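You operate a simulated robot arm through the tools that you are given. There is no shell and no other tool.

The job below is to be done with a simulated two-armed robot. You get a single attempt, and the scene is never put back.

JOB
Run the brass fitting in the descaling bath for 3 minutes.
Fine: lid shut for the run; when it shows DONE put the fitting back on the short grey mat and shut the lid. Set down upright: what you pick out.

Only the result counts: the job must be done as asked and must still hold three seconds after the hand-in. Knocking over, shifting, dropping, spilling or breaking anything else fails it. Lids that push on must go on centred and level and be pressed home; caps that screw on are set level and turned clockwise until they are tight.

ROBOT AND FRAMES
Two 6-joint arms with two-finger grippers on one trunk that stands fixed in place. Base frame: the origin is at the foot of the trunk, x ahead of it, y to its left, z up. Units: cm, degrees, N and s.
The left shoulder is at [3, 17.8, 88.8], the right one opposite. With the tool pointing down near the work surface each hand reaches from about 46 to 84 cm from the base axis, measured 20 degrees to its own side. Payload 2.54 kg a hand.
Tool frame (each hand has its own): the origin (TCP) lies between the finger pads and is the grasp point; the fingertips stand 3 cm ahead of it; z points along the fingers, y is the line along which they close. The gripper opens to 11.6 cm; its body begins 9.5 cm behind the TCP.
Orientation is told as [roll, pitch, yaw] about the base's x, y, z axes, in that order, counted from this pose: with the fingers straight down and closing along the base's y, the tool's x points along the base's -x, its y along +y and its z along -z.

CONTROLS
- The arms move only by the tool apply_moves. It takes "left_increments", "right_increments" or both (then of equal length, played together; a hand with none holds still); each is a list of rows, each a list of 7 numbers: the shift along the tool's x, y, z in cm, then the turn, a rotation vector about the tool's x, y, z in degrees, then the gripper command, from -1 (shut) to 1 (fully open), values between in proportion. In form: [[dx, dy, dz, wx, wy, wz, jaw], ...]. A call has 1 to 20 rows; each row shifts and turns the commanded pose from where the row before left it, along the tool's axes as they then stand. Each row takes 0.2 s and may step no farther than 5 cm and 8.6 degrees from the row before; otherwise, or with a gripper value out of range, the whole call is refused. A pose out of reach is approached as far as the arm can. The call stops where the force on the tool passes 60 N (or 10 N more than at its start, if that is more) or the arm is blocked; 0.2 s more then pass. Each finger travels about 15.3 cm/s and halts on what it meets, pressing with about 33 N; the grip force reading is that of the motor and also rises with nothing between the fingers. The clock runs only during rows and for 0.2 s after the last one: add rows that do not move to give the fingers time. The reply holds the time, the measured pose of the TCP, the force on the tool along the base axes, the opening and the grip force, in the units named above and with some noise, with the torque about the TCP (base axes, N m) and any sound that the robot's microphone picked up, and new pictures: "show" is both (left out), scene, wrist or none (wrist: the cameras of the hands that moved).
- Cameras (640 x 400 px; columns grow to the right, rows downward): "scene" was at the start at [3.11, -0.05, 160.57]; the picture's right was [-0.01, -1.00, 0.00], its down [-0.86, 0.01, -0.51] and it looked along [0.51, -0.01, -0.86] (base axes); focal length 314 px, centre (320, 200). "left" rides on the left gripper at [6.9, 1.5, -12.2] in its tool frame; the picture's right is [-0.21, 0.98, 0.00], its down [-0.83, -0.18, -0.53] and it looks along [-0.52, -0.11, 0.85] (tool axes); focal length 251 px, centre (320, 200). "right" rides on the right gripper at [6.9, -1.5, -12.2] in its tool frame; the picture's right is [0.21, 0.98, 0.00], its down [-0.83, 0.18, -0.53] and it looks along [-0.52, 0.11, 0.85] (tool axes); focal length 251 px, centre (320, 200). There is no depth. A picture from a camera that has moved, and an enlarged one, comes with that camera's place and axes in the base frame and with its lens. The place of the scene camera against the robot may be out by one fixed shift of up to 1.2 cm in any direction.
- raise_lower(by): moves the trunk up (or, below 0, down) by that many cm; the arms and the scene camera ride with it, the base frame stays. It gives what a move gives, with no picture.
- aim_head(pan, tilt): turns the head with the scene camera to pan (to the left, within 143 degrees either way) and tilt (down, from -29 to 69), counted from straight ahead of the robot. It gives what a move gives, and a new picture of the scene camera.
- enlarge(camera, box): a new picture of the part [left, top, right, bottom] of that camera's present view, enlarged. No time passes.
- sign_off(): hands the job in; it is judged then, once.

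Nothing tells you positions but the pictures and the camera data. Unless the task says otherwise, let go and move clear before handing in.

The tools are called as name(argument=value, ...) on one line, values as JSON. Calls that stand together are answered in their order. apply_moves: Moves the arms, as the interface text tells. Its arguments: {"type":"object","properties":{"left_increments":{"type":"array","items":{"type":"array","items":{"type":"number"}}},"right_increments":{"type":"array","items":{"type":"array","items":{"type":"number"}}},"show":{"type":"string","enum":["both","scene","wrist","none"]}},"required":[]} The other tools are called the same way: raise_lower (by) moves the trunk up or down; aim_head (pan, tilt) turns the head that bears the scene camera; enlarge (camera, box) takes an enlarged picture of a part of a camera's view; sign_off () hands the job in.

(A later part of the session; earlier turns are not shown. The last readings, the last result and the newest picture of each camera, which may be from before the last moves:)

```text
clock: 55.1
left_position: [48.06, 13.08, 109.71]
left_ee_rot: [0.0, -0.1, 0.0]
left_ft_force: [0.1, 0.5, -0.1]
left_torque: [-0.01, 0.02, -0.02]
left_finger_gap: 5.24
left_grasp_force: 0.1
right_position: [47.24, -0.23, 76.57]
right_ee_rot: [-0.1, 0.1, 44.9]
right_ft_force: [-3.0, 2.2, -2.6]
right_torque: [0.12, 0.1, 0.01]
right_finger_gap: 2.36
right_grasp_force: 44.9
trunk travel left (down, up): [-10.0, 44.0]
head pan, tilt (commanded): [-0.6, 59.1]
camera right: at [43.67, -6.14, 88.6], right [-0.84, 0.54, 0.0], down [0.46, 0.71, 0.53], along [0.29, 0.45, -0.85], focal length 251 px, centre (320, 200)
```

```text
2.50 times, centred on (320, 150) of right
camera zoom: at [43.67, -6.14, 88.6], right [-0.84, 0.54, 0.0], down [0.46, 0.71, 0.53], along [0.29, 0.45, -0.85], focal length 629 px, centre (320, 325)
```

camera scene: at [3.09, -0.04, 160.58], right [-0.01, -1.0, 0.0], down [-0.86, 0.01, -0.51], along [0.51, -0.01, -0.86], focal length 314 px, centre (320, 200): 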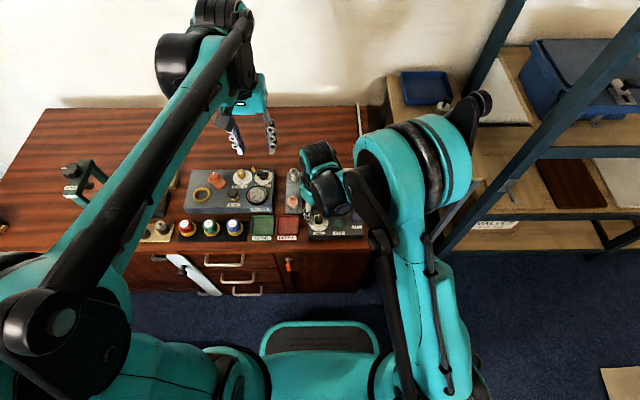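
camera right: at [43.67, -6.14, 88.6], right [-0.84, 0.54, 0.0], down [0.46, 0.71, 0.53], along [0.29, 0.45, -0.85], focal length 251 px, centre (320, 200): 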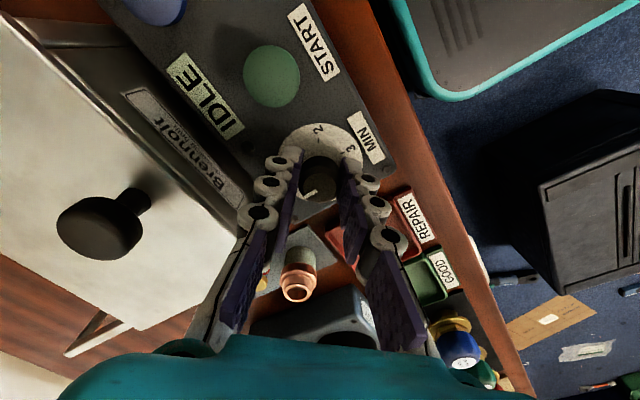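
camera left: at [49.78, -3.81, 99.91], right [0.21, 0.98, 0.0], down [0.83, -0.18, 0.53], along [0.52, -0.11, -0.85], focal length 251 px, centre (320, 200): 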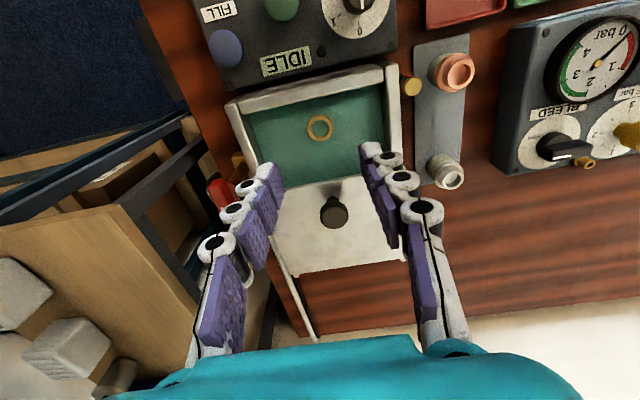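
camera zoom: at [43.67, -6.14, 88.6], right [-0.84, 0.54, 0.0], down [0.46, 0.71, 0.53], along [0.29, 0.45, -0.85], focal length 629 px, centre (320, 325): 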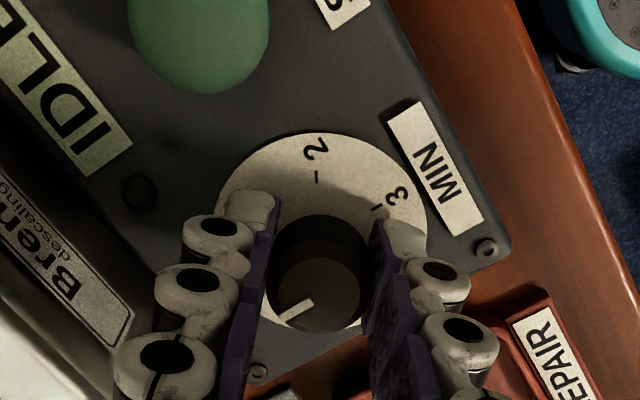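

Gripped with small net force. Now rotate clockwise about 49° first and check the pointer.

apply_moves(right_increments=[[0, 0, 0, 0, 0, 8.2, -0.7], [0, 0, 0, 0, 0, 8.2, -0.7], [0, 0, 0, 0, 0, 8.2, -0.7], [0, 0, 0, 0, 0, 8.2, -0.7], [0, 0, 0, 0, 0, 8.2, -0.7], [0, 0, 0, 0, 0, 8.2, -0.7], [0, 0, 0, 0, 0, 0, -0.7]], show="both")

enlarge(camera="right", box=[220, 70, 420, 230])

```text
clock: 56.7
left_position: [48.06, 13.19, 109.82]
left_ee_rot: [-0.1, -0.1, 0.2]
left_ft_force: [0.5, -0.6, 0.8]
left_torque: [0.01, 0.01, 0.01]
left_finger_gap: 5.22
left_grasp_force: 0.0
right_position: [47.31, -0.09, 76.49]
right_ee_rot: [-0.2, 0.2, -4.3]
right_ft_force: [-16.3, 13.2, -27.7]
right_torque: [0.25, 0.12, 0.0]
right_finger_gap: 2.38
right_grasp_force: 45.0
trunk travel left (down, up): [-10.0, 44.0]
head pan, tilt (commanded): [-0.6, 59.1]
camera scene: at [3.14, 0.11, 160.55], right [-0.01, -1.0, 0.0], down [-0.86, 0.01, -0.51], along [0.51, -0.01, -0.86], focal length 314 px, centre (320, 200)
camera right: at [40.49, -1.13, 88.61], right [-0.14, 0.99, 0.0], down [0.84, 0.12, 0.53], along [0.53, 0.07, -0.85], focal length 251 px, centre (320, 200)
```

scene: 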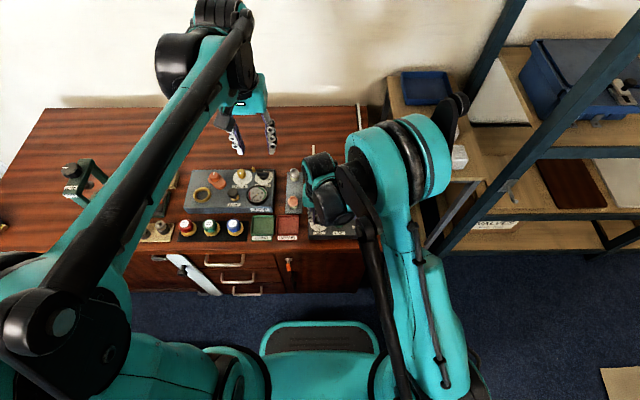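
right: 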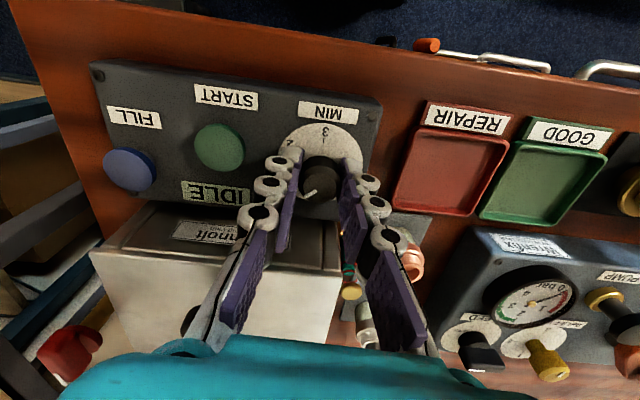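

```text
2.50 times, centred on (320, 150) of right
camera zoom: at [40.49, -1.13, 88.61], right [-0.14, 0.99, 0.0], down [0.84, 0.12, 0.53], along [0.53, 0.07, -0.85], focal length 629 px, centre (320, 325)
```

zoom: 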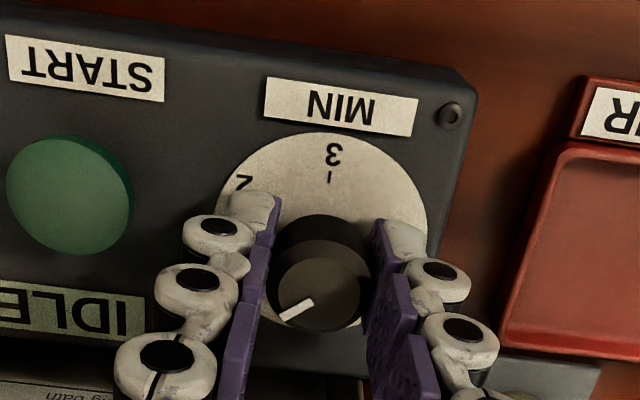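

The knob follows the gripper. I'll continue another 41° clockwise with a slight relaxing shift.

apply_moves(right_increments=[[0.05, 0.05, 0.08, 0, 0, 8.2, -0.7], [0, 0, 0, 0, 0, 8.2, -0.7], [0, 0, 0, 0, 0, 8.2, -0.7], [0, 0, 0, 0, 0, 8.2, -0.7], [0, 0, 0, 0, 0, 8.2, -0.7], [0, 0, 0, 0, 0, 0, -0.7]], show="wrist")

enlarge(camera="right", box=[220, 70, 420, 230])

```text
clock: 58.1
left_position: [47.99, 13.3, 109.65]
left_ee_rot: [0.0, 0.0, 0.0]
left_ft_force: [-0.1, 0.0, 0.9]
left_torque: [0.03, -0.01, -0.02]
left_finger_gap: 5.21
left_grasp_force: 0.0
right_position: [47.31, -0.06, 76.46]
right_ee_rot: [-0.1, -0.3, -45.3]
right_ft_force: [2.4, 23.5, 12.4]
right_torque: [0.33, -0.39, -0.02]
right_finger_gap: 2.38
right_grasp_force: 44.5
trunk travel left (down, up): [-10.0, 44.0]
head pan, tilt (commanded): [-0.6, 59.1]
camera right: at [41.53, 3.76, 88.56], right [0.54, 0.84, 0.0], down [0.71, -0.46, 0.54], along [0.45, -0.29, -0.84], focal length 251 px, centre (320, 200)
```

right: 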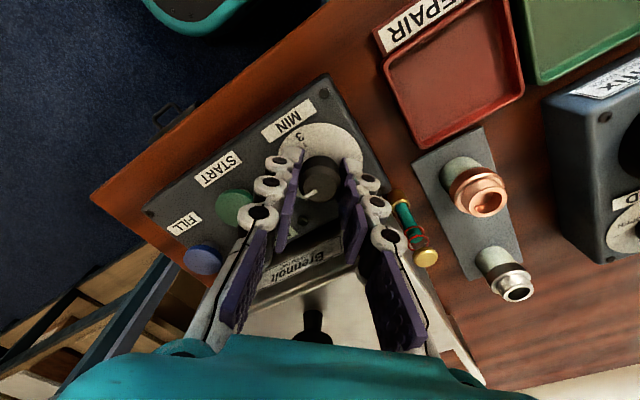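

```text
2.50 times, centred on (320, 150) of right
camera zoom: at [41.53, 3.76, 88.56], right [0.54, 0.84, 0.0], down [0.71, -0.46, 0.54], along [0.45, -0.29, -0.84], focal length 629 px, centre (320, 325)
```

zoom: 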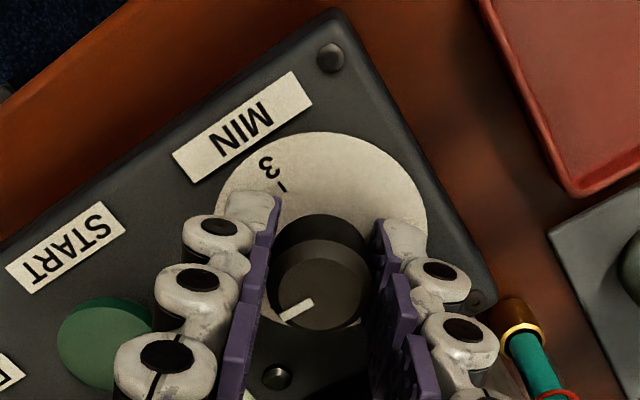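

The dial has turned 90° (pointer now midway between 1 and 2). I'll release, raise clear of the START button, rotate back 90°, and come down again for the second half.

apply_moves(right_increments=[[0, 0, 0, 0, 0, 0, -0.3], [0, 0, 0, 0, 0, 0, -0.15], [0, 0, -1.5, 0, 0, 0, -0.15], [0, 0, -2.0, 0, 0, -8.2, -0.15], [0, 0, 0, 0, 0, -8.2, -0.15], [0, 0, 0, 0, 0, -8.2, -0.15], [0, 0, 0, 0, 0, -8.2, -0.15], [0, 0, 0, 0, 0, -8.2, -0.15], [0, 0, 0, 0, 0, -8.2, -0.15], [0, 0, 0, 0, 0, -8.2, -0.15], [0, 0, 0, 0, 0, -8.2, -0.15], [0, 0, 0, 0, 0, -8.2, -0.15], [0, 0, 0, 0, 0, -8.2, -0.15], [0, 0, 0, 0, 0, -8.2, -0.15], [0, 0, 0, 0, 0, 0, -0.15]], show="both")

enlarge(camera="right", box=[220, 50, 420, 210])

enlarge(camera="scene", box=[300, 165, 380, 245])

```text
clock: 61.3
left_position: [47.93, 13.11, 109.66]
left_ee_rot: [0.1, 0.1, 0.0]
left_ft_force: [0.3, 0.3, -0.4]
left_torque: [0.03, 0.01, -0.01]
left_finger_gap: 5.22
left_grasp_force: 0.0
right_position: [47.35, -0.21, 79.78]
right_ee_rot: [-0.3, 0.2, 45.0]
right_ft_force: [-0.1, 0.1, -0.9]
right_torque: [0.05, 0.0, 0.01]
right_finger_gap: 4.91
right_grasp_force: 0.1
trunk travel left (down, up): [-10.0, 44.0]
head pan, tilt (commanded): [-0.6, 59.1]
camera scene: at [3.11, -0.04, 160.57], right [-0.01, -1.0, 0.0], down [-0.86, 0.01, -0.51], along [0.51, -0.01, -0.86], focal length 314 px, centre (320, 200)
camera right: at [43.61, -6.17, 91.96], right [-0.84, 0.54, 0.0], down [0.46, 0.71, 0.53], along [0.29, 0.45, -0.85], focal length 251 px, centre (320, 200)
```

scene: 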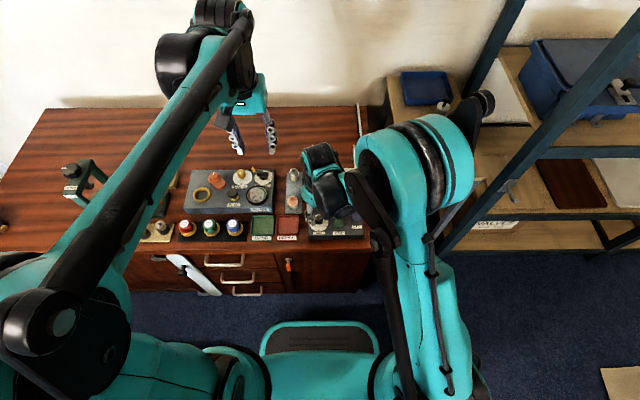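
right: 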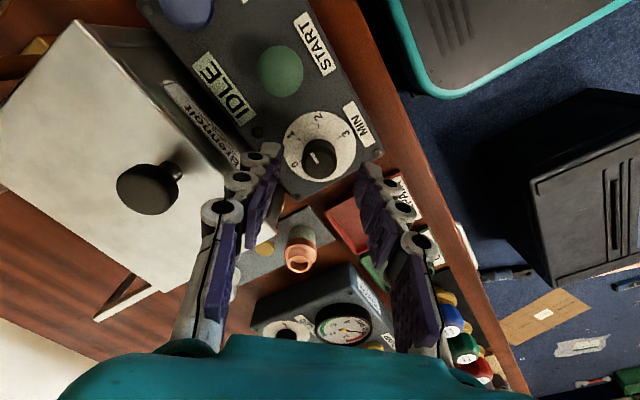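

```text
2.50 times, centred on (320, 130) of right
camera zoom: at [43.61, -6.17, 91.96], right [-0.84, 0.54, 0.0], down [0.46, 0.71, 0.53], along [0.29, 0.45, -0.85], focal length 629 px, centre (320, 375)
```

zoom: 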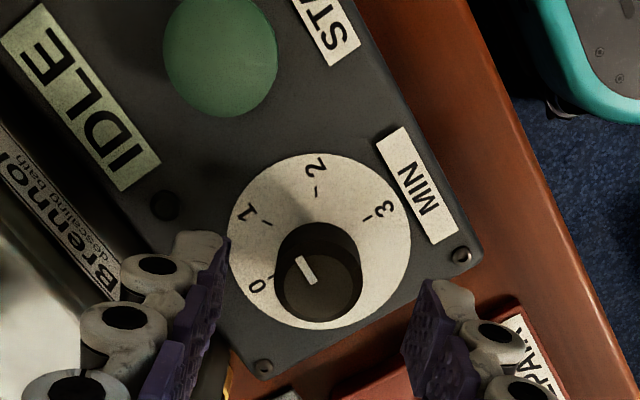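

```text
5.00 times, centred on (340, 205) of scene
camera zoom: at [3.11, -0.04, 160.57], right [-0.01, -1.0, 0.0], down [-0.86, 0.01, -0.51], along [0.51, -0.01, -0.86], focal length 1570 px, centre (220, 175)
```

zoom: 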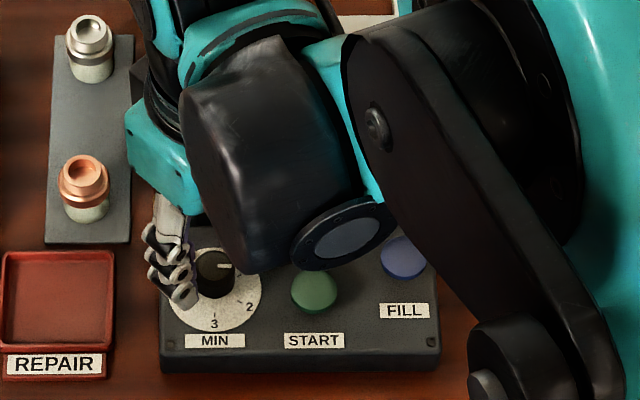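

The pointer is at 90° and the gripper is well aligned. I'll lower, close and turn another 90° clockwise in two parts.

apply_moves(right_increments=[[0, 0, 1.0, 0, 0, 0, -0.15], [0, 0, 1.2, 0, 0, 0, -0.15], [0, 0, 1.0, 0, 0, 0, -0.15], [0, 0, 0, 0, 0, 0, -0.3], [0, 0, 0, 0, 0, 0, -0.6], [0, 0, 0, 0, 0, 0, -0.7], [0, 0, 0, 0, 0, 0, -0.7]], show="none")

apply_moves(right_increments=[[0, 0, 0, 0, 0, 8.2, -0.7], [0, 0, 0, 0, 0, 8.2, -0.7], [0, 0, 0, 0, 0, 8.2, -0.7], [0, 0, 0, 0, 0, 8.2, -0.7], [0, 0, 0, 0, 0, 8.2, -0.7], [0, 0, 0, 0, 0, 8.2, -0.7], [0, 0, 0, 0, 0, 0, -0.7]], show="wrist")

enlarge(camera="right", box=[220, 70, 420, 230])

```text
clock: 62.9
left_position: [47.93, 13.14, 109.76]
left_ee_rot: [-0.1, 0.0, 0.0]
left_ft_force: [0.3, 0.0, 0.0]
left_torque: [0.01, 0.02, 0.01]
left_finger_gap: 5.19
left_grasp_force: 0.1
right_position: [47.38, -0.15, 76.73]
right_ee_rot: [0.0, 0.1, 45.0]
right_ft_force: [-6.4, 4.4, -5.6]
right_torque: [0.22, 0.22, 0.04]
right_finger_gap: 2.4
right_grasp_force: 45.0
trunk travel left (down, up): [-10.0, 44.0]
head pan, tilt (commanded): [-0.6, 59.1]
```

```text
clock: 64.5
left_position: [47.96, 13.21, 109.7]
left_ee_rot: [0.0, -0.1, -0.1]
left_ft_force: [0.4, 0.5, 0.6]
left_torque: [0.01, -0.02, 0.02]
left_finger_gap: 5.18
left_grasp_force: 0.1
right_position: [47.47, -0.19, 76.72]
right_ee_rot: [-0.2, -0.3, -4.4]
right_ft_force: [17.4, 9.6, 24.3]
right_torque: [0.3, -0.61, 0.03]
right_finger_gap: 2.38
right_grasp_force: 45.2
trunk travel left (down, up): [-10.0, 44.0]
head pan, tilt (commanded): [-0.6, 59.1]
camera right: at [40.5, -1.12, 88.8], right [-0.14, 0.99, 0.0], down [0.84, 0.12, 0.54], along [0.53, 0.07, -0.84], focal length 251 px, centre (320, 200)
```

right: 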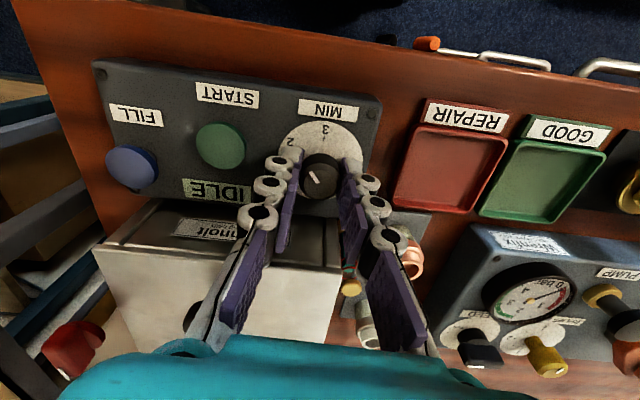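

```text
2.50 times, centred on (320, 150) of right
camera zoom: at [40.5, -1.12, 88.8], right [-0.14, 0.99, 0.0], down [0.84, 0.12, 0.54], along [0.53, 0.07, -0.84], focal length 629 px, centre (320, 325)
```

zoom: 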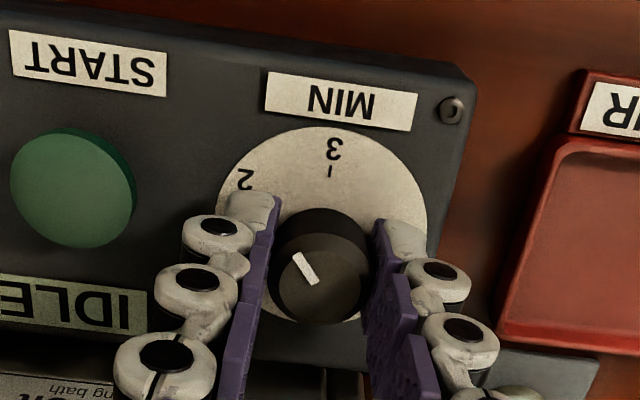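

Continuing the remaining 41°.

apply_moves(right_increments=[[0, 0, 0, 0, 0, 8.2, -0.7], [0, 0, 0, 0, 0, 8.2, -0.7], [0, 0, 0, 0, 0, 8.2, -0.7], [0, 0, 0, 0, 0, 8.2, -0.7], [0, 0, 0, 0, 0, 8.2, -0.7], [0, 0, 0, 0, 0, 0, -0.7]], show="wrist")

enlarge(camera="right", box=[220, 70, 420, 230])

enlarge(camera="scene", box=[300, 205, 364, 245])

```text
clock: 65.9
left_position: [47.87, 13.23, 109.72]
left_ee_rot: [0.0, 0.0, 0.0]
left_ft_force: [0.6, -0.1, -0.8]
left_torque: [0.03, -0.01, 0.01]
left_finger_gap: 5.21
left_grasp_force: 0.1
right_position: [47.3, -0.12, 76.7]
right_ee_rot: [-0.1, -0.3, -45.4]
right_ft_force: [16.9, 7.9, 19.9]
right_torque: [0.06, -0.61, 0.06]
right_finger_gap: 2.36
right_grasp_force: 45.1
trunk travel left (down, up): [-10.0, 44.0]
head pan, tilt (commanded): [-0.6, 59.1]
camera right: at [41.54, 3.76, 88.72], right [0.54, 0.84, 0.0], down [0.71, -0.46, 0.54], along [0.45, -0.29, -0.84], focal length 251 px, centre (320, 200)
```

right: 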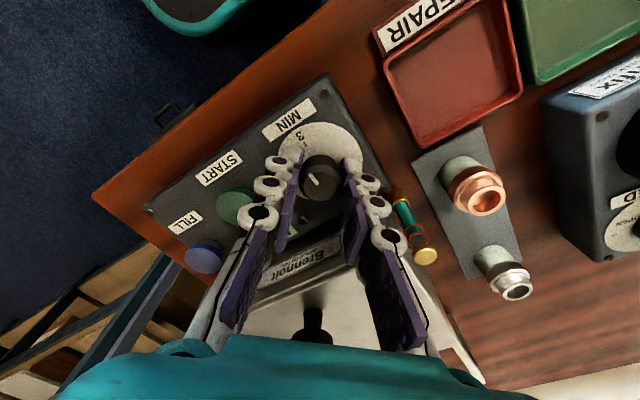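

```text
2.50 times, centred on (320, 150) of right
camera zoom: at [41.54, 3.76, 88.72], right [0.54, 0.84, 0.0], down [0.71, -0.46, 0.54], along [0.45, -0.29, -0.84], focal length 629 px, centre (320, 325)
```

zoom: 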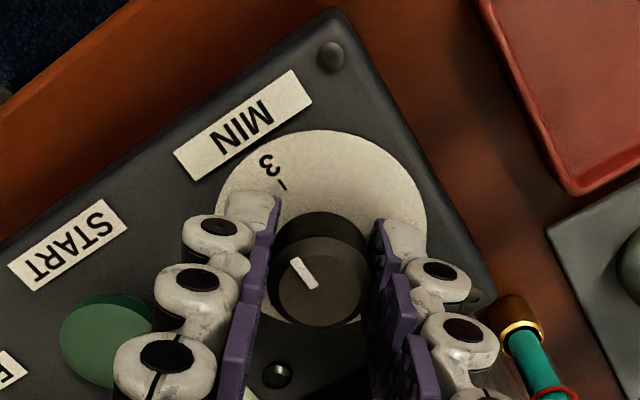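

```text
10.00 times, centred on (332, 225) of scene
camera zoom: at [3.13, 0.06, 160.57], right [-0.01, -1.0, 0.0], down [-0.86, 0.01, -0.51], along [0.51, -0.01, -0.86], focal length 3140 px, centre (200, -50)
```

zoom: 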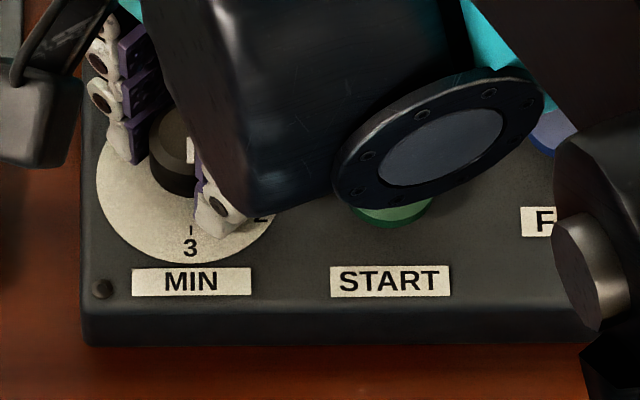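

The pointer should now face the 3. I'll release, raise, and step back so I can check the dial in the scene view.

apply_moves(right_increments=[[0, 0, 0, 0, 0, 0, -0.3], [0, 0, 0, 0, 0, 0, -0.15], [0, 0, -1.5, 0, 0, 0, -0.15], [0, 0, -2.5, 0, 0, 0, -0.15], [0, 0, -2.0, 0, 0, -7.5, -0.15], [0, 0, -2.0, 0, 0, -7.5, -0.15], [0, 0, 0, 0, 0, -7.5, -0.15], [0, 0, 0, 0, 0, -7.5, -0.15], [0, 0, 0, 0, 0, -7.5, -0.15], [0, 0, 0, 0, 0, -7.5, -0.15], [0, -5, 0, 0, 0, 0, -0.5], [0, -5, 0, 0, 0, 0, -1], [0, -5, 0, 0, 0, 0, -1], [0, 0, 0, 0, 0, 0, -1]], show="both")

enlarge(camera="scene", box=[300, 205, 364, 245])

enlarge(camera="left", box=[160, 50, 300, 170])

```text
clock: 68.9
left_position: [47.95, 13.19, 109.79]
left_ee_rot: [-0.1, 0.0, 0.0]
left_ft_force: [0.2, 0.4, 0.1]
left_torque: [-0.05, -0.02, 0.03]
left_finger_gap: 5.21
left_grasp_force: 0.1
right_position: [47.33, -15.56, 84.98]
right_ee_rot: [-0.2, 0.0, -0.2]
right_ft_force: [0.0, 0.0, 0.1]
right_torque: [-0.02, -0.01, 0.02]
right_finger_gap: 0.01
right_grasp_force: 28.9
trunk travel left (down, up): [-10.0, 44.0]
head pan, tilt (commanded): [-0.6, 59.1]
camera scene: at [3.12, 0.06, 160.57], right [-0.01, -1.0, 0.0], down [-0.86, 0.01, -0.51], along [0.51, -0.01, -0.86], focal length 314 px, centre (320, 200)
camera right: at [40.61, -16.91, 96.9], right [-0.21, 0.98, 0.0], down [0.83, 0.18, 0.53], along [0.52, 0.11, -0.85], focal length 251 px, centre (320, 200)
```

scene: 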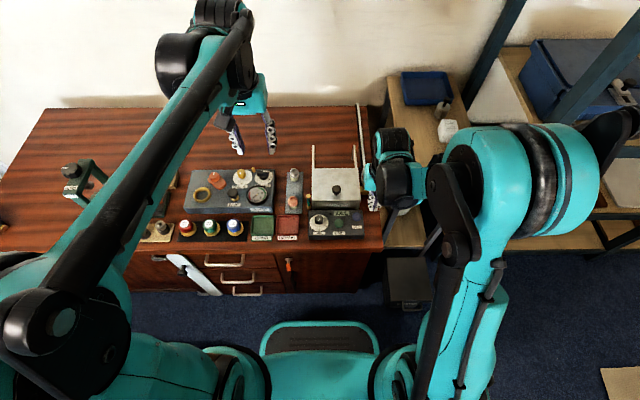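
right: 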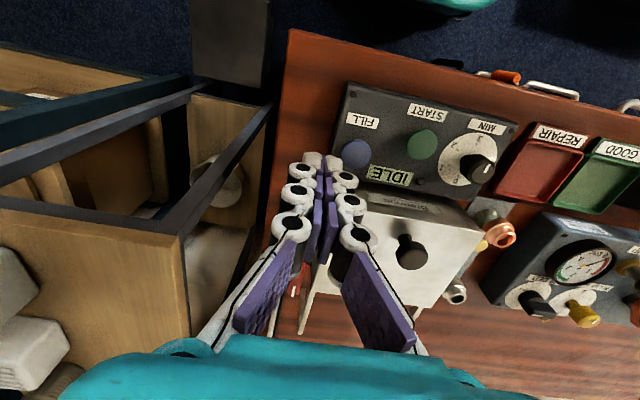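

```text
10.00 times, centred on (332, 225) of scene
camera zoom: at [3.12, 0.06, 160.57], right [-0.01, -1.0, 0.0], down [-0.86, 0.01, -0.51], along [0.51, -0.01, -0.86], focal length 3140 px, centre (200, -50)
```

zoom: 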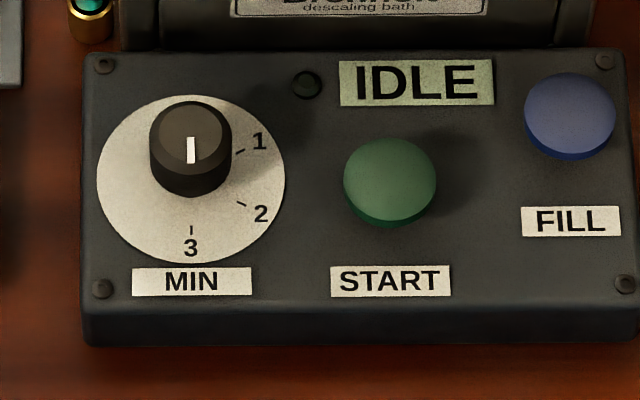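

```text
3.33 times, centred on (230, 110) of left
camera zoom: at [41.06, 14.7, 121.84], right [0.21, 0.98, 0.0], down [0.83, -0.18, 0.53], along [0.52, -0.12, -0.85], focal length 838 px, centre (620, 500)
```

zoom: 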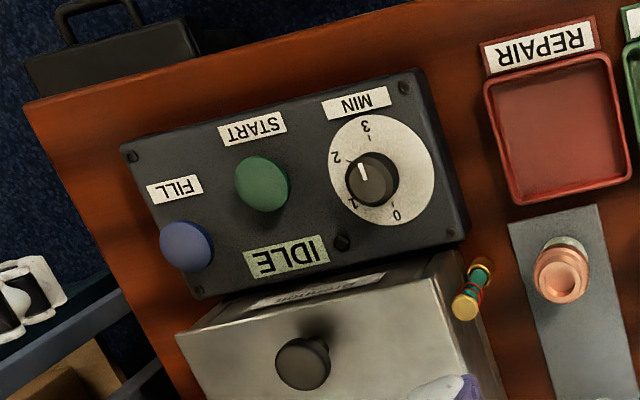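

The dial points to 3. Now START at about [46.3, -6.25], top z ≈ 74.4: I'll bring the closed right gripper above it and verify before pressing.

apply_moves(right_increments=[[0.5, 4.65, 0, 0, 0, 0, -1], [0.5, 4.65, 0, 0, 0, 0, -1], [0, 0, 2.5, 0, 0, 0, -1], [0, 0, 2.5, 0, 0, 0, -1], [0, 0, 1.0, 0, 0, 0, -1], [0, 0, 0, 0, 0, 0, -1]], show="both")

enlarge(camera="right", box=[220, 50, 420, 210])

enlarge(camera="scene", box=[300, 195, 372, 245])

enlarge(camera="left", box=[160, 50, 300, 170])

```text
clock: 70.3
left_position: [47.91, 13.1, 109.71]
left_ee_rot: [0.0, 0.0, 0.0]
left_ft_force: [0.4, -0.6, 0.4]
left_torque: [0.01, -0.02, -0.04]
left_finger_gap: 5.23
left_grasp_force: 0.1
right_position: [46.35, -5.75, 78.55]
right_ee_rot: [-0.2, 0.1, -0.2]
right_ft_force: [0.6, 0.2, 0.2]
right_torque: [0.03, -0.03, -0.01]
right_finger_gap: 0.01
right_grasp_force: 29.0
trunk travel left (down, up): [-10.0, 44.0]
head pan, tilt (commanded): [-0.6, 59.1]
camera scene: at [3.11, -0.03, 160.57], right [-0.01, -1.0, 0.0], down [-0.86, 0.01, -0.51], along [0.51, -0.01, -0.86], focal length 314 px, centre (320, 200)
camera right: at [39.55, -7.26, 90.64], right [-0.21, 0.98, 0.0], down [0.83, 0.18, 0.53], along [0.52, 0.11, -0.85], focal length 251 px, centre (320, 200)
```

scene: 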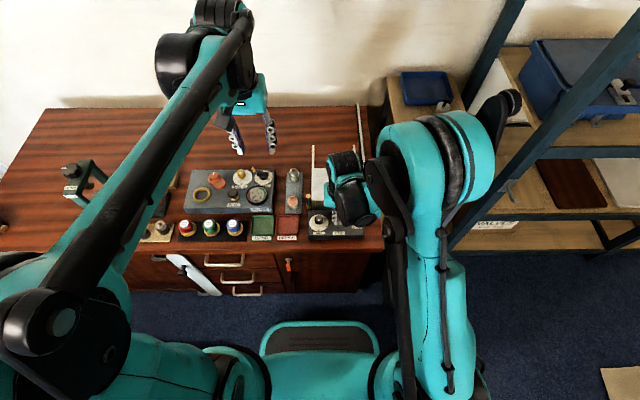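
right: 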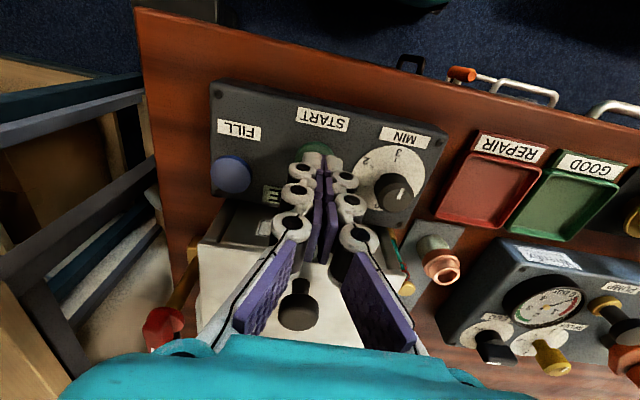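

```text
2.50 times, centred on (320, 130) of right
camera zoom: at [39.55, -7.26, 90.64], right [-0.21, 0.98, 0.0], down [0.83, 0.18, 0.53], along [0.52, 0.11, -0.85], focal length 629 px, centre (320, 375)
```

zoom: 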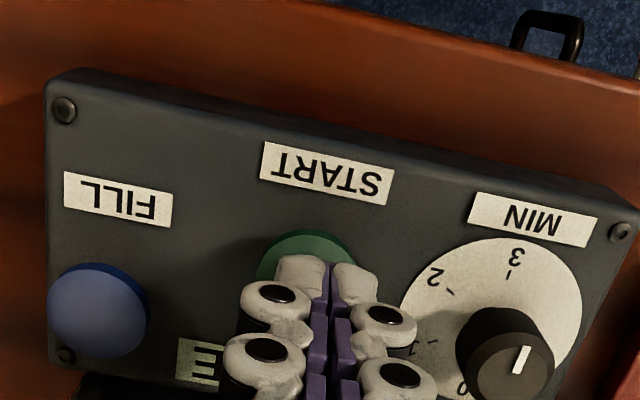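

```text
8.00 times, centred on (336, 220) of scene
camera zoom: at [3.11, -0.03, 160.57], right [-0.01, -1.0, 0.0], down [-0.86, 0.01, -0.51], along [0.51, -0.01, -0.86], focal length 2512 px, centre (192, 40)
```

zoom: 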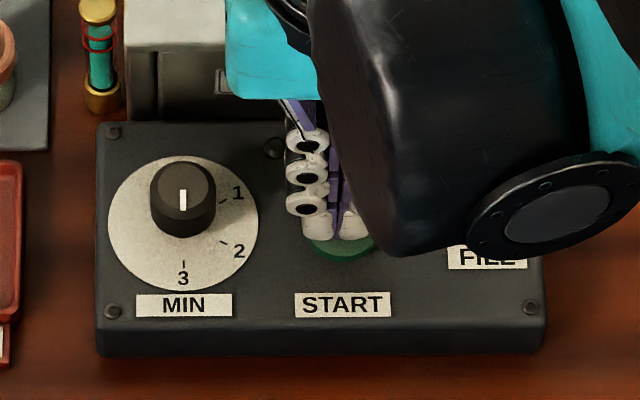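

```text
3.33 times, centred on (230, 110) of left
camera zoom: at [41.05, 14.62, 121.86], right [0.21, 0.98, 0.0], down [0.83, -0.18, 0.53], along [0.52, -0.11, -0.85], focal length 838 px, centre (620, 500)
```

zoom: 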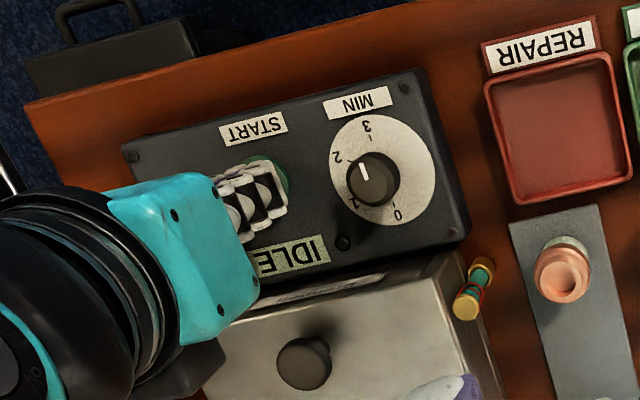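

The button centre is about 0.45 cm to the right of the tip axis. I'll correct and press down slowly.

apply_moves(right_increments=[[0.1, -0.45, 0, 0, 0, 0, -1], [0, 0, 0.5, 0, 0, 0, -1], [0, 0, 0.3, 0, 0, 0, -1], [0, 0, 0.2, 0, 0, 0, -1], [0, 0, 0.2, 0, 0, 0, -1]], show="none")

apply_moves(right_increments=[[0, 0, 0.15, 0, 0, 0, -1], [0, 0, 0.15, 0, 0, 0, -1]], show="none")

enlarge(camera="left", box=[160, 50, 300, 170])

```text
clock: 71.5
left_position: [47.91, 13.1, 109.76]
left_ee_rot: [0.0, -0.1, 0.0]
left_ft_force: [-0.8, 0.6, 0.2]
left_torque: [0.0, 0.0, 0.0]
left_finger_gap: 5.22
left_grasp_force: 0.0
right_position: [46.07, -6.36, 77.69]
right_ee_rot: [-0.2, 0.0, -0.3]
right_ft_force: [-1.2, -1.2, 2.4]
right_torque: [-0.04, 0.0, -0.01]
right_finger_gap: 0.59
right_grasp_force: 28.2
trunk travel left (down, up): [-10.0, 44.0]
head pan, tilt (commanded): [-0.6, 59.1]
```

```text
clock: 72.1
left_position: [48.03, 13.16, 109.82]
left_ee_rot: [0.0, 0.0, 0.0]
left_ft_force: [0.0, 0.1, -0.1]
left_torque: [-0.01, 0.01, 0.0]
left_finger_gap: 5.24
left_grasp_force: 0.0
right_position: [46.13, -6.34, 77.47]
right_ee_rot: [-0.2, 0.0, -0.4]
right_ft_force: [0.7, -0.2, 3.7]
right_torque: [-0.01, -0.02, -0.01]
right_finger_gap: 0.59
right_grasp_force: 28.3
trunk travel left (down, up): [-10.0, 44.0]
head pan, tilt (commanded): [-0.6, 59.1]
heard: click
```

```text
3.33 times, centred on (230, 110) of left
camera zoom: at [41.05, 14.63, 121.86], right [0.21, 0.98, 0.0], down [0.83, -0.18, 0.53], along [0.52, -0.11, -0.85], focal length 838 px, centre (620, 500)
```

zoom: 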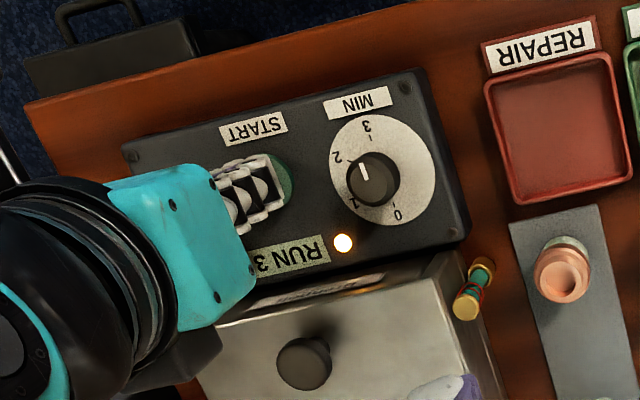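

A click was heard, the lamp lit and the display reads "RUN 3": the run has started. I'll lift off and move the right hand clear, then monitor the display.

apply_moves(right_increments=[[0, 0, -1, 0, 0, 0, -1], [0, 0, -3, 0, 0, 0, -1], [0, 0, -4, 0, 0, 0, -1], [0, -4, -1, 0, 0, 0, -1], [0, -4.5, -1, 0, 0, 0, -1], [0, -4.5, -1, 0, 0, 0, -1], [0, -4.5, -1, 0, 0, 0, -1], [0, 0, 0, 0, 0, 0, 0], [0, 0, 0, 0, 0, 0, 0]], show="scene")

enlarge(camera="scene", box=[300, 185, 372, 245])

```text
clock: 74.1
left_position: [47.98, 13.03, 109.77]
left_ee_rot: [0.1, -0.1, 0.0]
left_ft_force: [0.3, -0.4, -0.5]
left_torque: [0.02, 0.0, -0.02]
left_finger_gap: 5.21
left_grasp_force: 0.0
right_position: [46.08, -24.14, 88.93]
right_ee_rot: [-0.2, 0.0, -0.3]
right_ft_force: [0.0, -0.1, 0.7]
right_torque: [0.0, 0.0, -0.02]
right_finger_gap: 5.78
right_grasp_force: 0.1
trunk travel left (down, up): [-10.0, 44.0]
head pan, tilt (commanded): [-0.6, 59.1]
camera scene: at [3.1, -0.08, 160.57], right [-0.01, -1.0, 0.0], down [-0.86, 0.01, -0.51], along [0.51, -0.01, -0.86], focal length 314 px, centre (320, 200)
```

scene: 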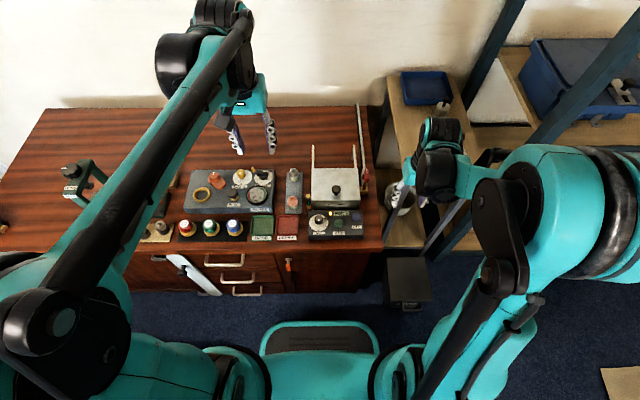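

```text
6.67 times, centred on (336, 215) of scene
camera zoom: at [3.1, -0.08, 160.57], right [-0.01, -1.0, 0.0], down [-0.86, 0.01, -0.51], along [0.51, -0.01, -0.86], focal length 2094 px, centre (213, 100)
```

zoom: 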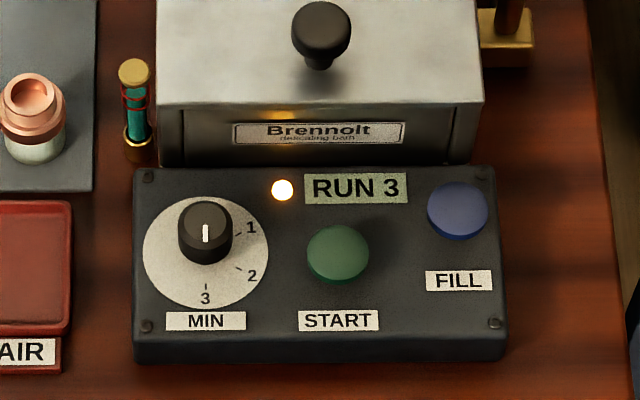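

The lid is shut and the bath is running ("RUN 3"). I'll wait with idle rows and check the display.

apply_moves(right_increments=[[0, 0, 0, 0, 0, 0, 0], [0, 0, 0, 0, 0, 0, 0], [0, 0, 0, 0, 0, 0, 0], [0, 0, 0, 0, 0, 0, 0], [0, 0, 0, 0, 0, 0, 0], [0, 0, 0, 0, 0, 0, 0], [0, 0, 0, 0, 0, 0, 0], [0, 0, 0, 0, 0, 0, 0], [0, 0, 0, 0, 0, 0, 0], [0, 0, 0, 0, 0, 0, 0], [0, 0, 0, 0, 0, 0, 0], [0, 0, 0, 0, 0, 0, 0], [0, 0, 0, 0, 0, 0, 0], [0, 0, 0, 0, 0, 0, 0], [0, 0, 0, 0, 0, 0, 0], [0, 0, 0, 0, 0, 0, 0], [0, 0, 0, 0, 0, 0, 0], [0, 0, 0, 0, 0, 0, 0], [0, 0, 0, 0, 0, 0, 0], [0, 0, 0, 0, 0, 0, 0]], show="none")

apply_moves(right_increments=[[0, 0, 0, 0, 0, 0, 0], [0, 0, 0, 0, 0, 0, 0], [0, 0, 0, 0, 0, 0, 0], [0, 0, 0, 0, 0, 0, 0], [0, 0, 0, 0, 0, 0, 0], [0, 0, 0, 0, 0, 0, 0], [0, 0, 0, 0, 0, 0, 0], [0, 0, 0, 0, 0, 0, 0], [0, 0, 0, 0, 0, 0, 0], [0, 0, 0, 0, 0, 0, 0], [0, 0, 0, 0, 0, 0, 0], [0, 0, 0, 0, 0, 0, 0], [0, 0, 0, 0, 0, 0, 0], [0, 0, 0, 0, 0, 0, 0], [0, 0, 0, 0, 0, 0, 0], [0, 0, 0, 0, 0, 0, 0], [0, 0, 0, 0, 0, 0, 0], [0, 0, 0, 0, 0, 0, 0], [0, 0, 0, 0, 0, 0, 0], [0, 0, 0, 0, 0, 0, 0]], show="none")

apply_moves(right_increments=[[0, 0, 0, 0, 0, 0, 0], [0, 0, 0, 0, 0, 0, 0], [0, 0, 0, 0, 0, 0, 0], [0, 0, 0, 0, 0, 0, 0], [0, 0, 0, 0, 0, 0, 0], [0, 0, 0, 0, 0, 0, 0], [0, 0, 0, 0, 0, 0, 0], [0, 0, 0, 0, 0, 0, 0], [0, 0, 0, 0, 0, 0, 0], [0, 0, 0, 0, 0, 0, 0], [0, 0, 0, 0, 0, 0, 0], [0, 0, 0, 0, 0, 0, 0], [0, 0, 0, 0, 0, 0, 0], [0, 0, 0, 0, 0, 0, 0], [0, 0, 0, 0, 0, 0, 0], [0, 0, 0, 0, 0, 0, 0], [0, 0, 0, 0, 0, 0, 0], [0, 0, 0, 0, 0, 0, 0], [0, 0, 0, 0, 0, 0, 0], [0, 0, 0, 0, 0, 0, 0]], show="none")

enlarge(camera="scene", box=[300, 185, 372, 245])

```text
clock: 78.3
left_position: [48.01, 13.05, 109.82]
left_ee_rot: [0.0, 0.0, 0.0]
left_ft_force: [0.3, -0.3, -0.2]
left_torque: [0.0, 0.02, -0.04]
left_finger_gap: 5.23
left_grasp_force: 0.1
right_position: [46.12, -24.05, 88.9]
right_ee_rot: [-0.2, -0.1, -0.3]
right_ft_force: [-0.2, 1.1, 0.4]
right_torque: [-0.02, -0.02, 0.01]
right_finger_gap: 5.79
right_grasp_force: 0.0
trunk travel left (down, up): [-10.0, 44.0]
head pan, tilt (commanded): [-0.6, 59.1]
```

```text
clock: 82.5
left_position: [47.84, 13.06, 109.73]
left_ee_rot: [0.1, 0.0, 0.0]
left_ft_force: [-0.5, -0.2, -0.4]
left_torque: [0.0, -0.01, 0.01]
left_finger_gap: 5.23
left_grasp_force: 0.1
right_position: [46.14, -24.14, 88.92]
right_ee_rot: [-0.2, 0.0, -0.3]
right_ft_force: [0.1, 0.1, 0.1]
right_torque: [0.02, -0.02, 0.02]
right_finger_gap: 5.8
right_grasp_force: 0.0
trunk travel left (down, up): [-10.0, 44.0]
head pan, tilt (commanded): [-0.6, 59.1]
```

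```text
clock: 86.7
left_position: [47.96, 13.1, 109.85]
left_ee_rot: [-0.1, 0.0, 0.0]
left_ft_force: [-0.5, 0.1, 0.0]
left_torque: [-0.05, 0.01, 0.03]
left_finger_gap: 5.21
left_grasp_force: 0.0
right_position: [46.14, -24.32, 88.93]
right_ee_rot: [-0.3, 0.0, -0.3]
right_ft_force: [0.4, 0.2, 0.4]
right_torque: [-0.02, -0.01, 0.0]
right_finger_gap: 5.8
right_grasp_force: 0.1
trunk travel left (down, up): [-10.0, 44.0]
head pan, tilt (commanded): [-0.6, 59.1]
```

```text
6.67 times, centred on (336, 215) of scene
camera zoom: at [3.11, -0.05, 160.57], right [-0.01, -1.0, 0.0], down [-0.86, 0.01, -0.51], along [0.51, -0.01, -0.86], focal length 2094 px, centre (213, 100)
```

zoom: 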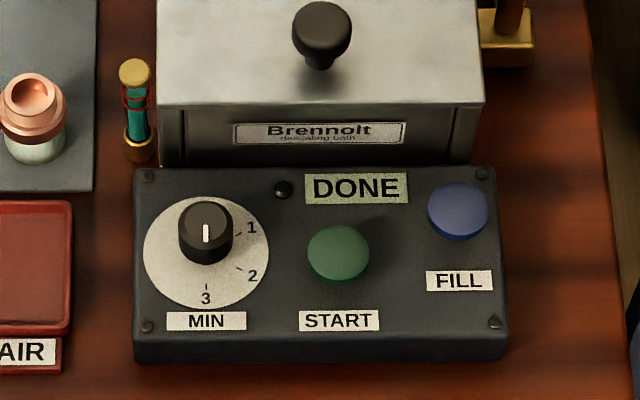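

The display shows DONE. Now I bring the right hand back to the lid knob at about [54.9, -5.45] to open the lid.

apply_moves(right_increments=[[-1.76, 3.76, -0.4, 0, 0, 0, 0], [-1.76, 3.76, -0.4, 0, 0, 0, 0], [-1.76, 3.76, -0.4, 0, 0, 0, 0], [-1.76, 3.76, -0.4, 0, 0, 0, 0], [-1.76, 3.76, -0.4, 0, 0, 0, 0], [0, 0, 2.5, 0, 0, 0, 0], [0, 0, 2.5, 0, 0, 0, 0], [0, 0, 1.5, 0, 0, 0, 0], [0, 0, 0, 0, 0, 0, 0]], show="wrist")

enlarge(camera="right", box=[220, 50, 420, 210])

```text
clock: 88.7
left_position: [47.84, 13.08, 109.74]
left_ee_rot: [0.0, 0.1, 0.0]
left_ft_force: [0.5, 0.1, 0.2]
left_torque: [0.01, 0.0, -0.02]
left_finger_gap: 5.23
left_grasp_force: 0.1
right_position: [54.8, -4.87, 84.68]
right_ee_rot: [-0.2, 0.0, -0.3]
right_ft_force: [0.5, 0.7, 0.3]
right_torque: [0.01, -0.02, -0.03]
right_finger_gap: 5.78
right_grasp_force: 0.0
trunk travel left (down, up): [-10.0, 44.0]
head pan, tilt (commanded): [-0.6, 59.1]
camera right: at [48.07, -6.31, 96.76], right [-0.21, 0.98, 0.0], down [0.83, 0.18, 0.53], along [0.52, 0.11, -0.85], focal length 251 px, centre (320, 200)
```

right: 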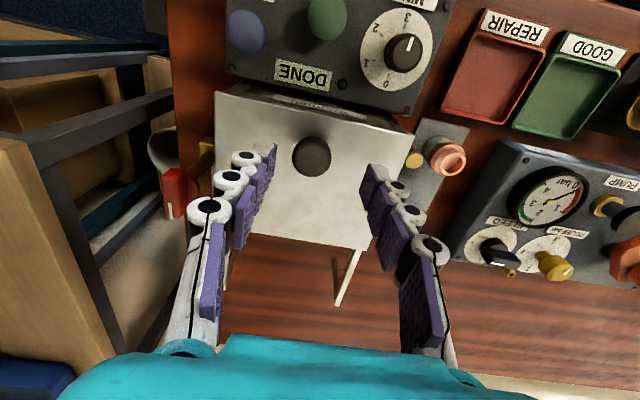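

```text
2.50 times, centred on (320, 130) of right
camera zoom: at [48.07, -6.31, 96.76], right [-0.21, 0.98, 0.0], down [0.83, 0.18, 0.53], along [0.52, 0.11, -0.85], focal length 629 px, centre (320, 375)
```

zoom: 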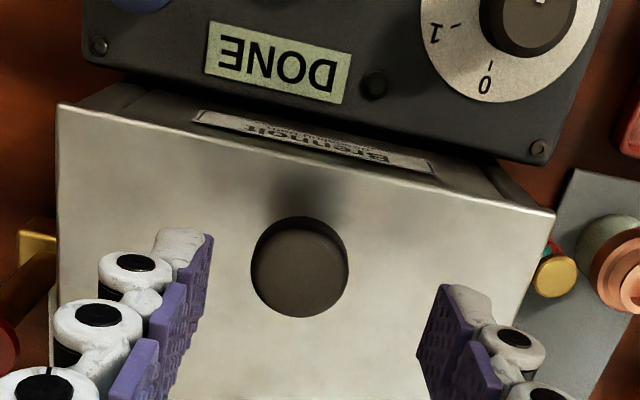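

The knob is 0.62 cm to the right; I'll correct, descend, grip, and slide the lid open.

apply_moves(right_increments=[[0.05, -0.62, 0.5, 0, 0, 0, 0], [0, 0, 1.3, 0, 0, 0, 0], [0, 0, 1.2, 0, 0, 0, 0], [0, 0, 0, 0, 0, 0, -0.2], [0, 0, 0, 0, 0, 0, -0.6], [0, 0, 0, 0, 0, 0, -0.6], [0, 0, 0, 0, 0, 0, -0.6]], show="wrist")

```text
clock: 90.3
left_position: [47.98, 13.21, 109.74]
left_ee_rot: [0.0, 0.1, 0.0]
left_ft_force: [0.2, -0.9, 0.0]
left_torque: [0.01, -0.01, 0.02]
left_finger_gap: 5.19
left_grasp_force: 0.0
right_position: [54.76, -5.66, 81.69]
right_ee_rot: [-0.2, 0.0, -0.3]
right_ft_force: [0.5, 6.0, -1.3]
right_torque: [0.13, 0.0, -0.03]
right_finger_gap: 2.76
right_grasp_force: 3.9
trunk travel left (down, up): [-10.0, 44.0]
head pan, tilt (commanded): [-0.6, 59.1]
camera right: at [48.12, -7.01, 93.8], right [-0.21, 0.98, 0.0], down [0.83, 0.18, 0.53], along [0.52, 0.11, -0.85], focal length 251 px, centre (320, 200)
```

right: 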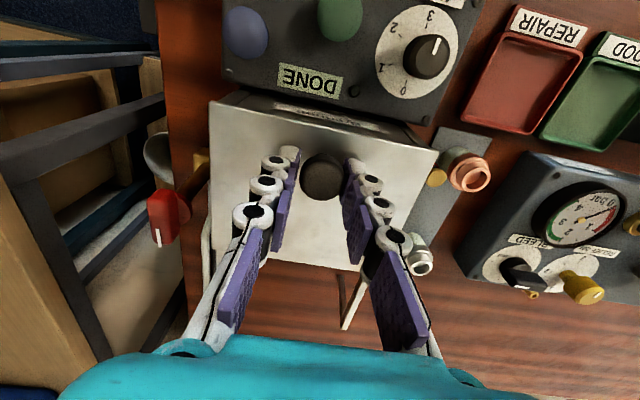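

Not fully closed yet (gap 2.76); I'll shift 0.12 cm in y and give it time.

apply_moves(right_increments=[[0, 0.12, 0, 0, 0, 0, -0.6], [0, 0, 0, 0, 0, 0, -0.65], [0, 0, 0, 0, 0, 0, -0.65], [0, 0, 0, 0, 0, 0, -0.65]], show="none")

```text
clock: 91.3
left_position: [47.96, 13.05, 109.69]
left_ee_rot: [0.0, 0.0, 0.0]
left_ft_force: [-0.4, -0.7, -0.1]
left_torque: [0.0, 0.02, 0.01]
left_finger_gap: 5.25
left_grasp_force: 0.1
right_position: [55.04, -5.5, 81.73]
right_ee_rot: [-0.3, 0.1, -0.2]
right_ft_force: [0.5, 7.7, -5.1]
right_torque: [0.13, 0.01, -0.03]
right_finger_gap: 2.53
right_grasp_force: 44.8
trunk travel left (down, up): [-10.0, 44.0]
head pan, tilt (commanded): [-0.6, 59.1]
```

Solid grip now (45 N). Sliding the lid back in two stages, as before.

apply_moves(right_increments=[[-0.3, 0, 0, 0, 0, 0, -0.65], [-0.6, 0, 0, 0, 0, 0, -0.65], [-0.7, 0, 0, 0, 0, 0, -0.65], [-0.7, 0, 0, 0, 0, 0, -0.65], [-0.7, 0, 0, 0, 0, 0, -0.65], [-0.7, 0, 0, 0, 0, 0, -0.65], [-0.7, 0, 0, 0, 0, 0, -0.65], [0, 0, 0, 0, 0, 0, -0.65]], show="none")

apply_moves(right_increments=[[0, 0, 0, 0, 0, 0, -0.3], [0, 0, 0, 0, 0, 0, -0.3], [0, 0, 0, 0, 0, 0, -0.65], [0, 0, 0, 0, 0, 0, -0.65], [0, 0, 0, 0, 0, 0, -0.65], [-0.6, 0, 0, 0, 0, 0, -0.65], [-0.7, 0, 0, 0, 0, 0, -0.65], [-0.7, 0, 0, 0, 0, 0, -0.65], [-0.7, 0, 0, 0, 0, 0, -0.65], [-0.7, 0, 0, 0, 0, 0, -0.65], [-0.7, 0, 0, 0, 0, 0, -0.65], [0, 0, 0, 0, 0, 0, -0.65]], show="both")

enlarge(camera="scene", box=[290, 140, 390, 220])

```text
clock: 93.1
left_position: [47.85, 13.28, 109.72]
left_ee_rot: [0.0, 0.0, -0.1]
left_ft_force: [0.2, -0.6, -0.1]
left_torque: [-0.03, -0.01, 0.04]
left_finger_gap: 5.22
left_grasp_force: 0.0
right_position: [59.45, -5.44, 81.76]
right_ee_rot: [-0.2, 0.1, -0.2]
right_ft_force: [-0.1, 16.3, 5.1]
right_torque: [0.27, 0.73, -0.02]
right_finger_gap: 2.53
right_grasp_force: 45.3
trunk travel left (down, up): [-10.0, 44.0]
head pan, tilt (commanded): [-0.6, 59.1]
```

```text
clock: 95.7
left_position: [47.96, 13.36, 109.77]
left_ee_rot: [-0.2, 0.0, 0.0]
left_ft_force: [0.0, -0.5, 0.9]
left_torque: [-0.02, 0.01, 0.0]
left_finger_gap: 5.24
left_grasp_force: 0.2
right_position: [63.56, -5.42, 81.67]
right_ee_rot: [-0.2, -0.1, -0.2]
right_ft_force: [0.1, 21.9, 11.5]
right_torque: [0.37, 0.65, -0.03]
right_finger_gap: 2.53
right_grasp_force: 44.6
trunk travel left (down, up): [-10.0, 44.0]
head pan, tilt (commanded): [-0.6, 59.1]
camera scene: at [3.01, 0.24, 160.59], right [-0.01, -1.0, 0.0], down [-0.86, 0.01, -0.51], along [0.51, -0.01, -0.86], focal length 314 px, centre (320, 200)
camera right: at [56.71, -6.93, 93.8], right [-0.21, 0.98, 0.0], down [0.83, 0.18, 0.53], along [0.52, 0.11, -0.85], focal length 251 px, centre (320, 200)
```

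scene: 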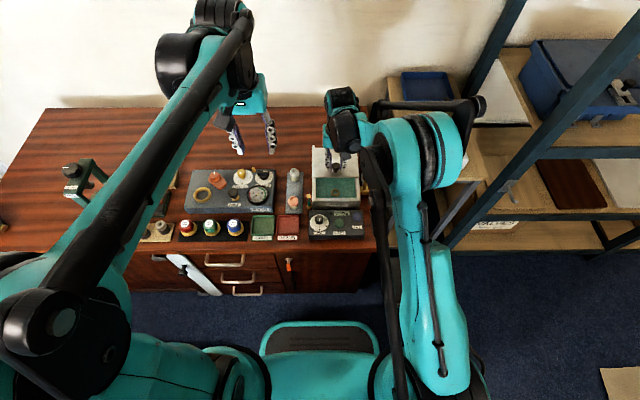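
right: 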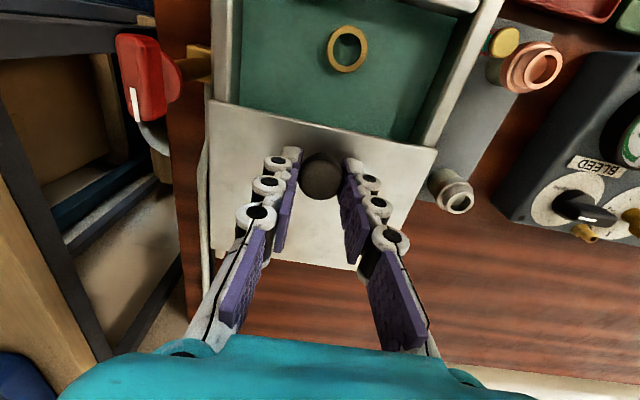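

```text
5.00 times, centred on (340, 180) of scene
camera zoom: at [3.01, 0.24, 160.59], right [-0.01, -1.0, 0.0], down [-0.86, 0.01, -0.51], along [0.51, -0.01, -0.86], focal length 1570 px, centre (220, 300)
```

zoom: 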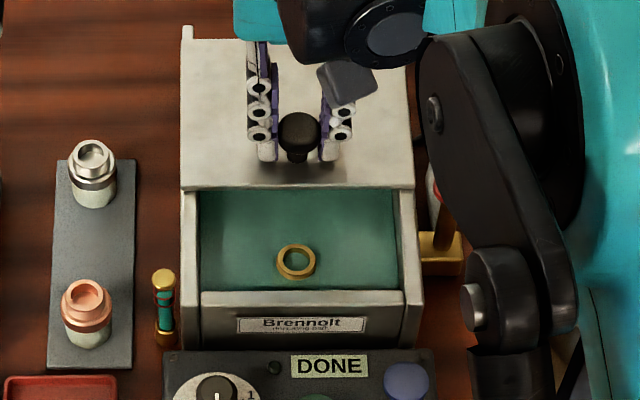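

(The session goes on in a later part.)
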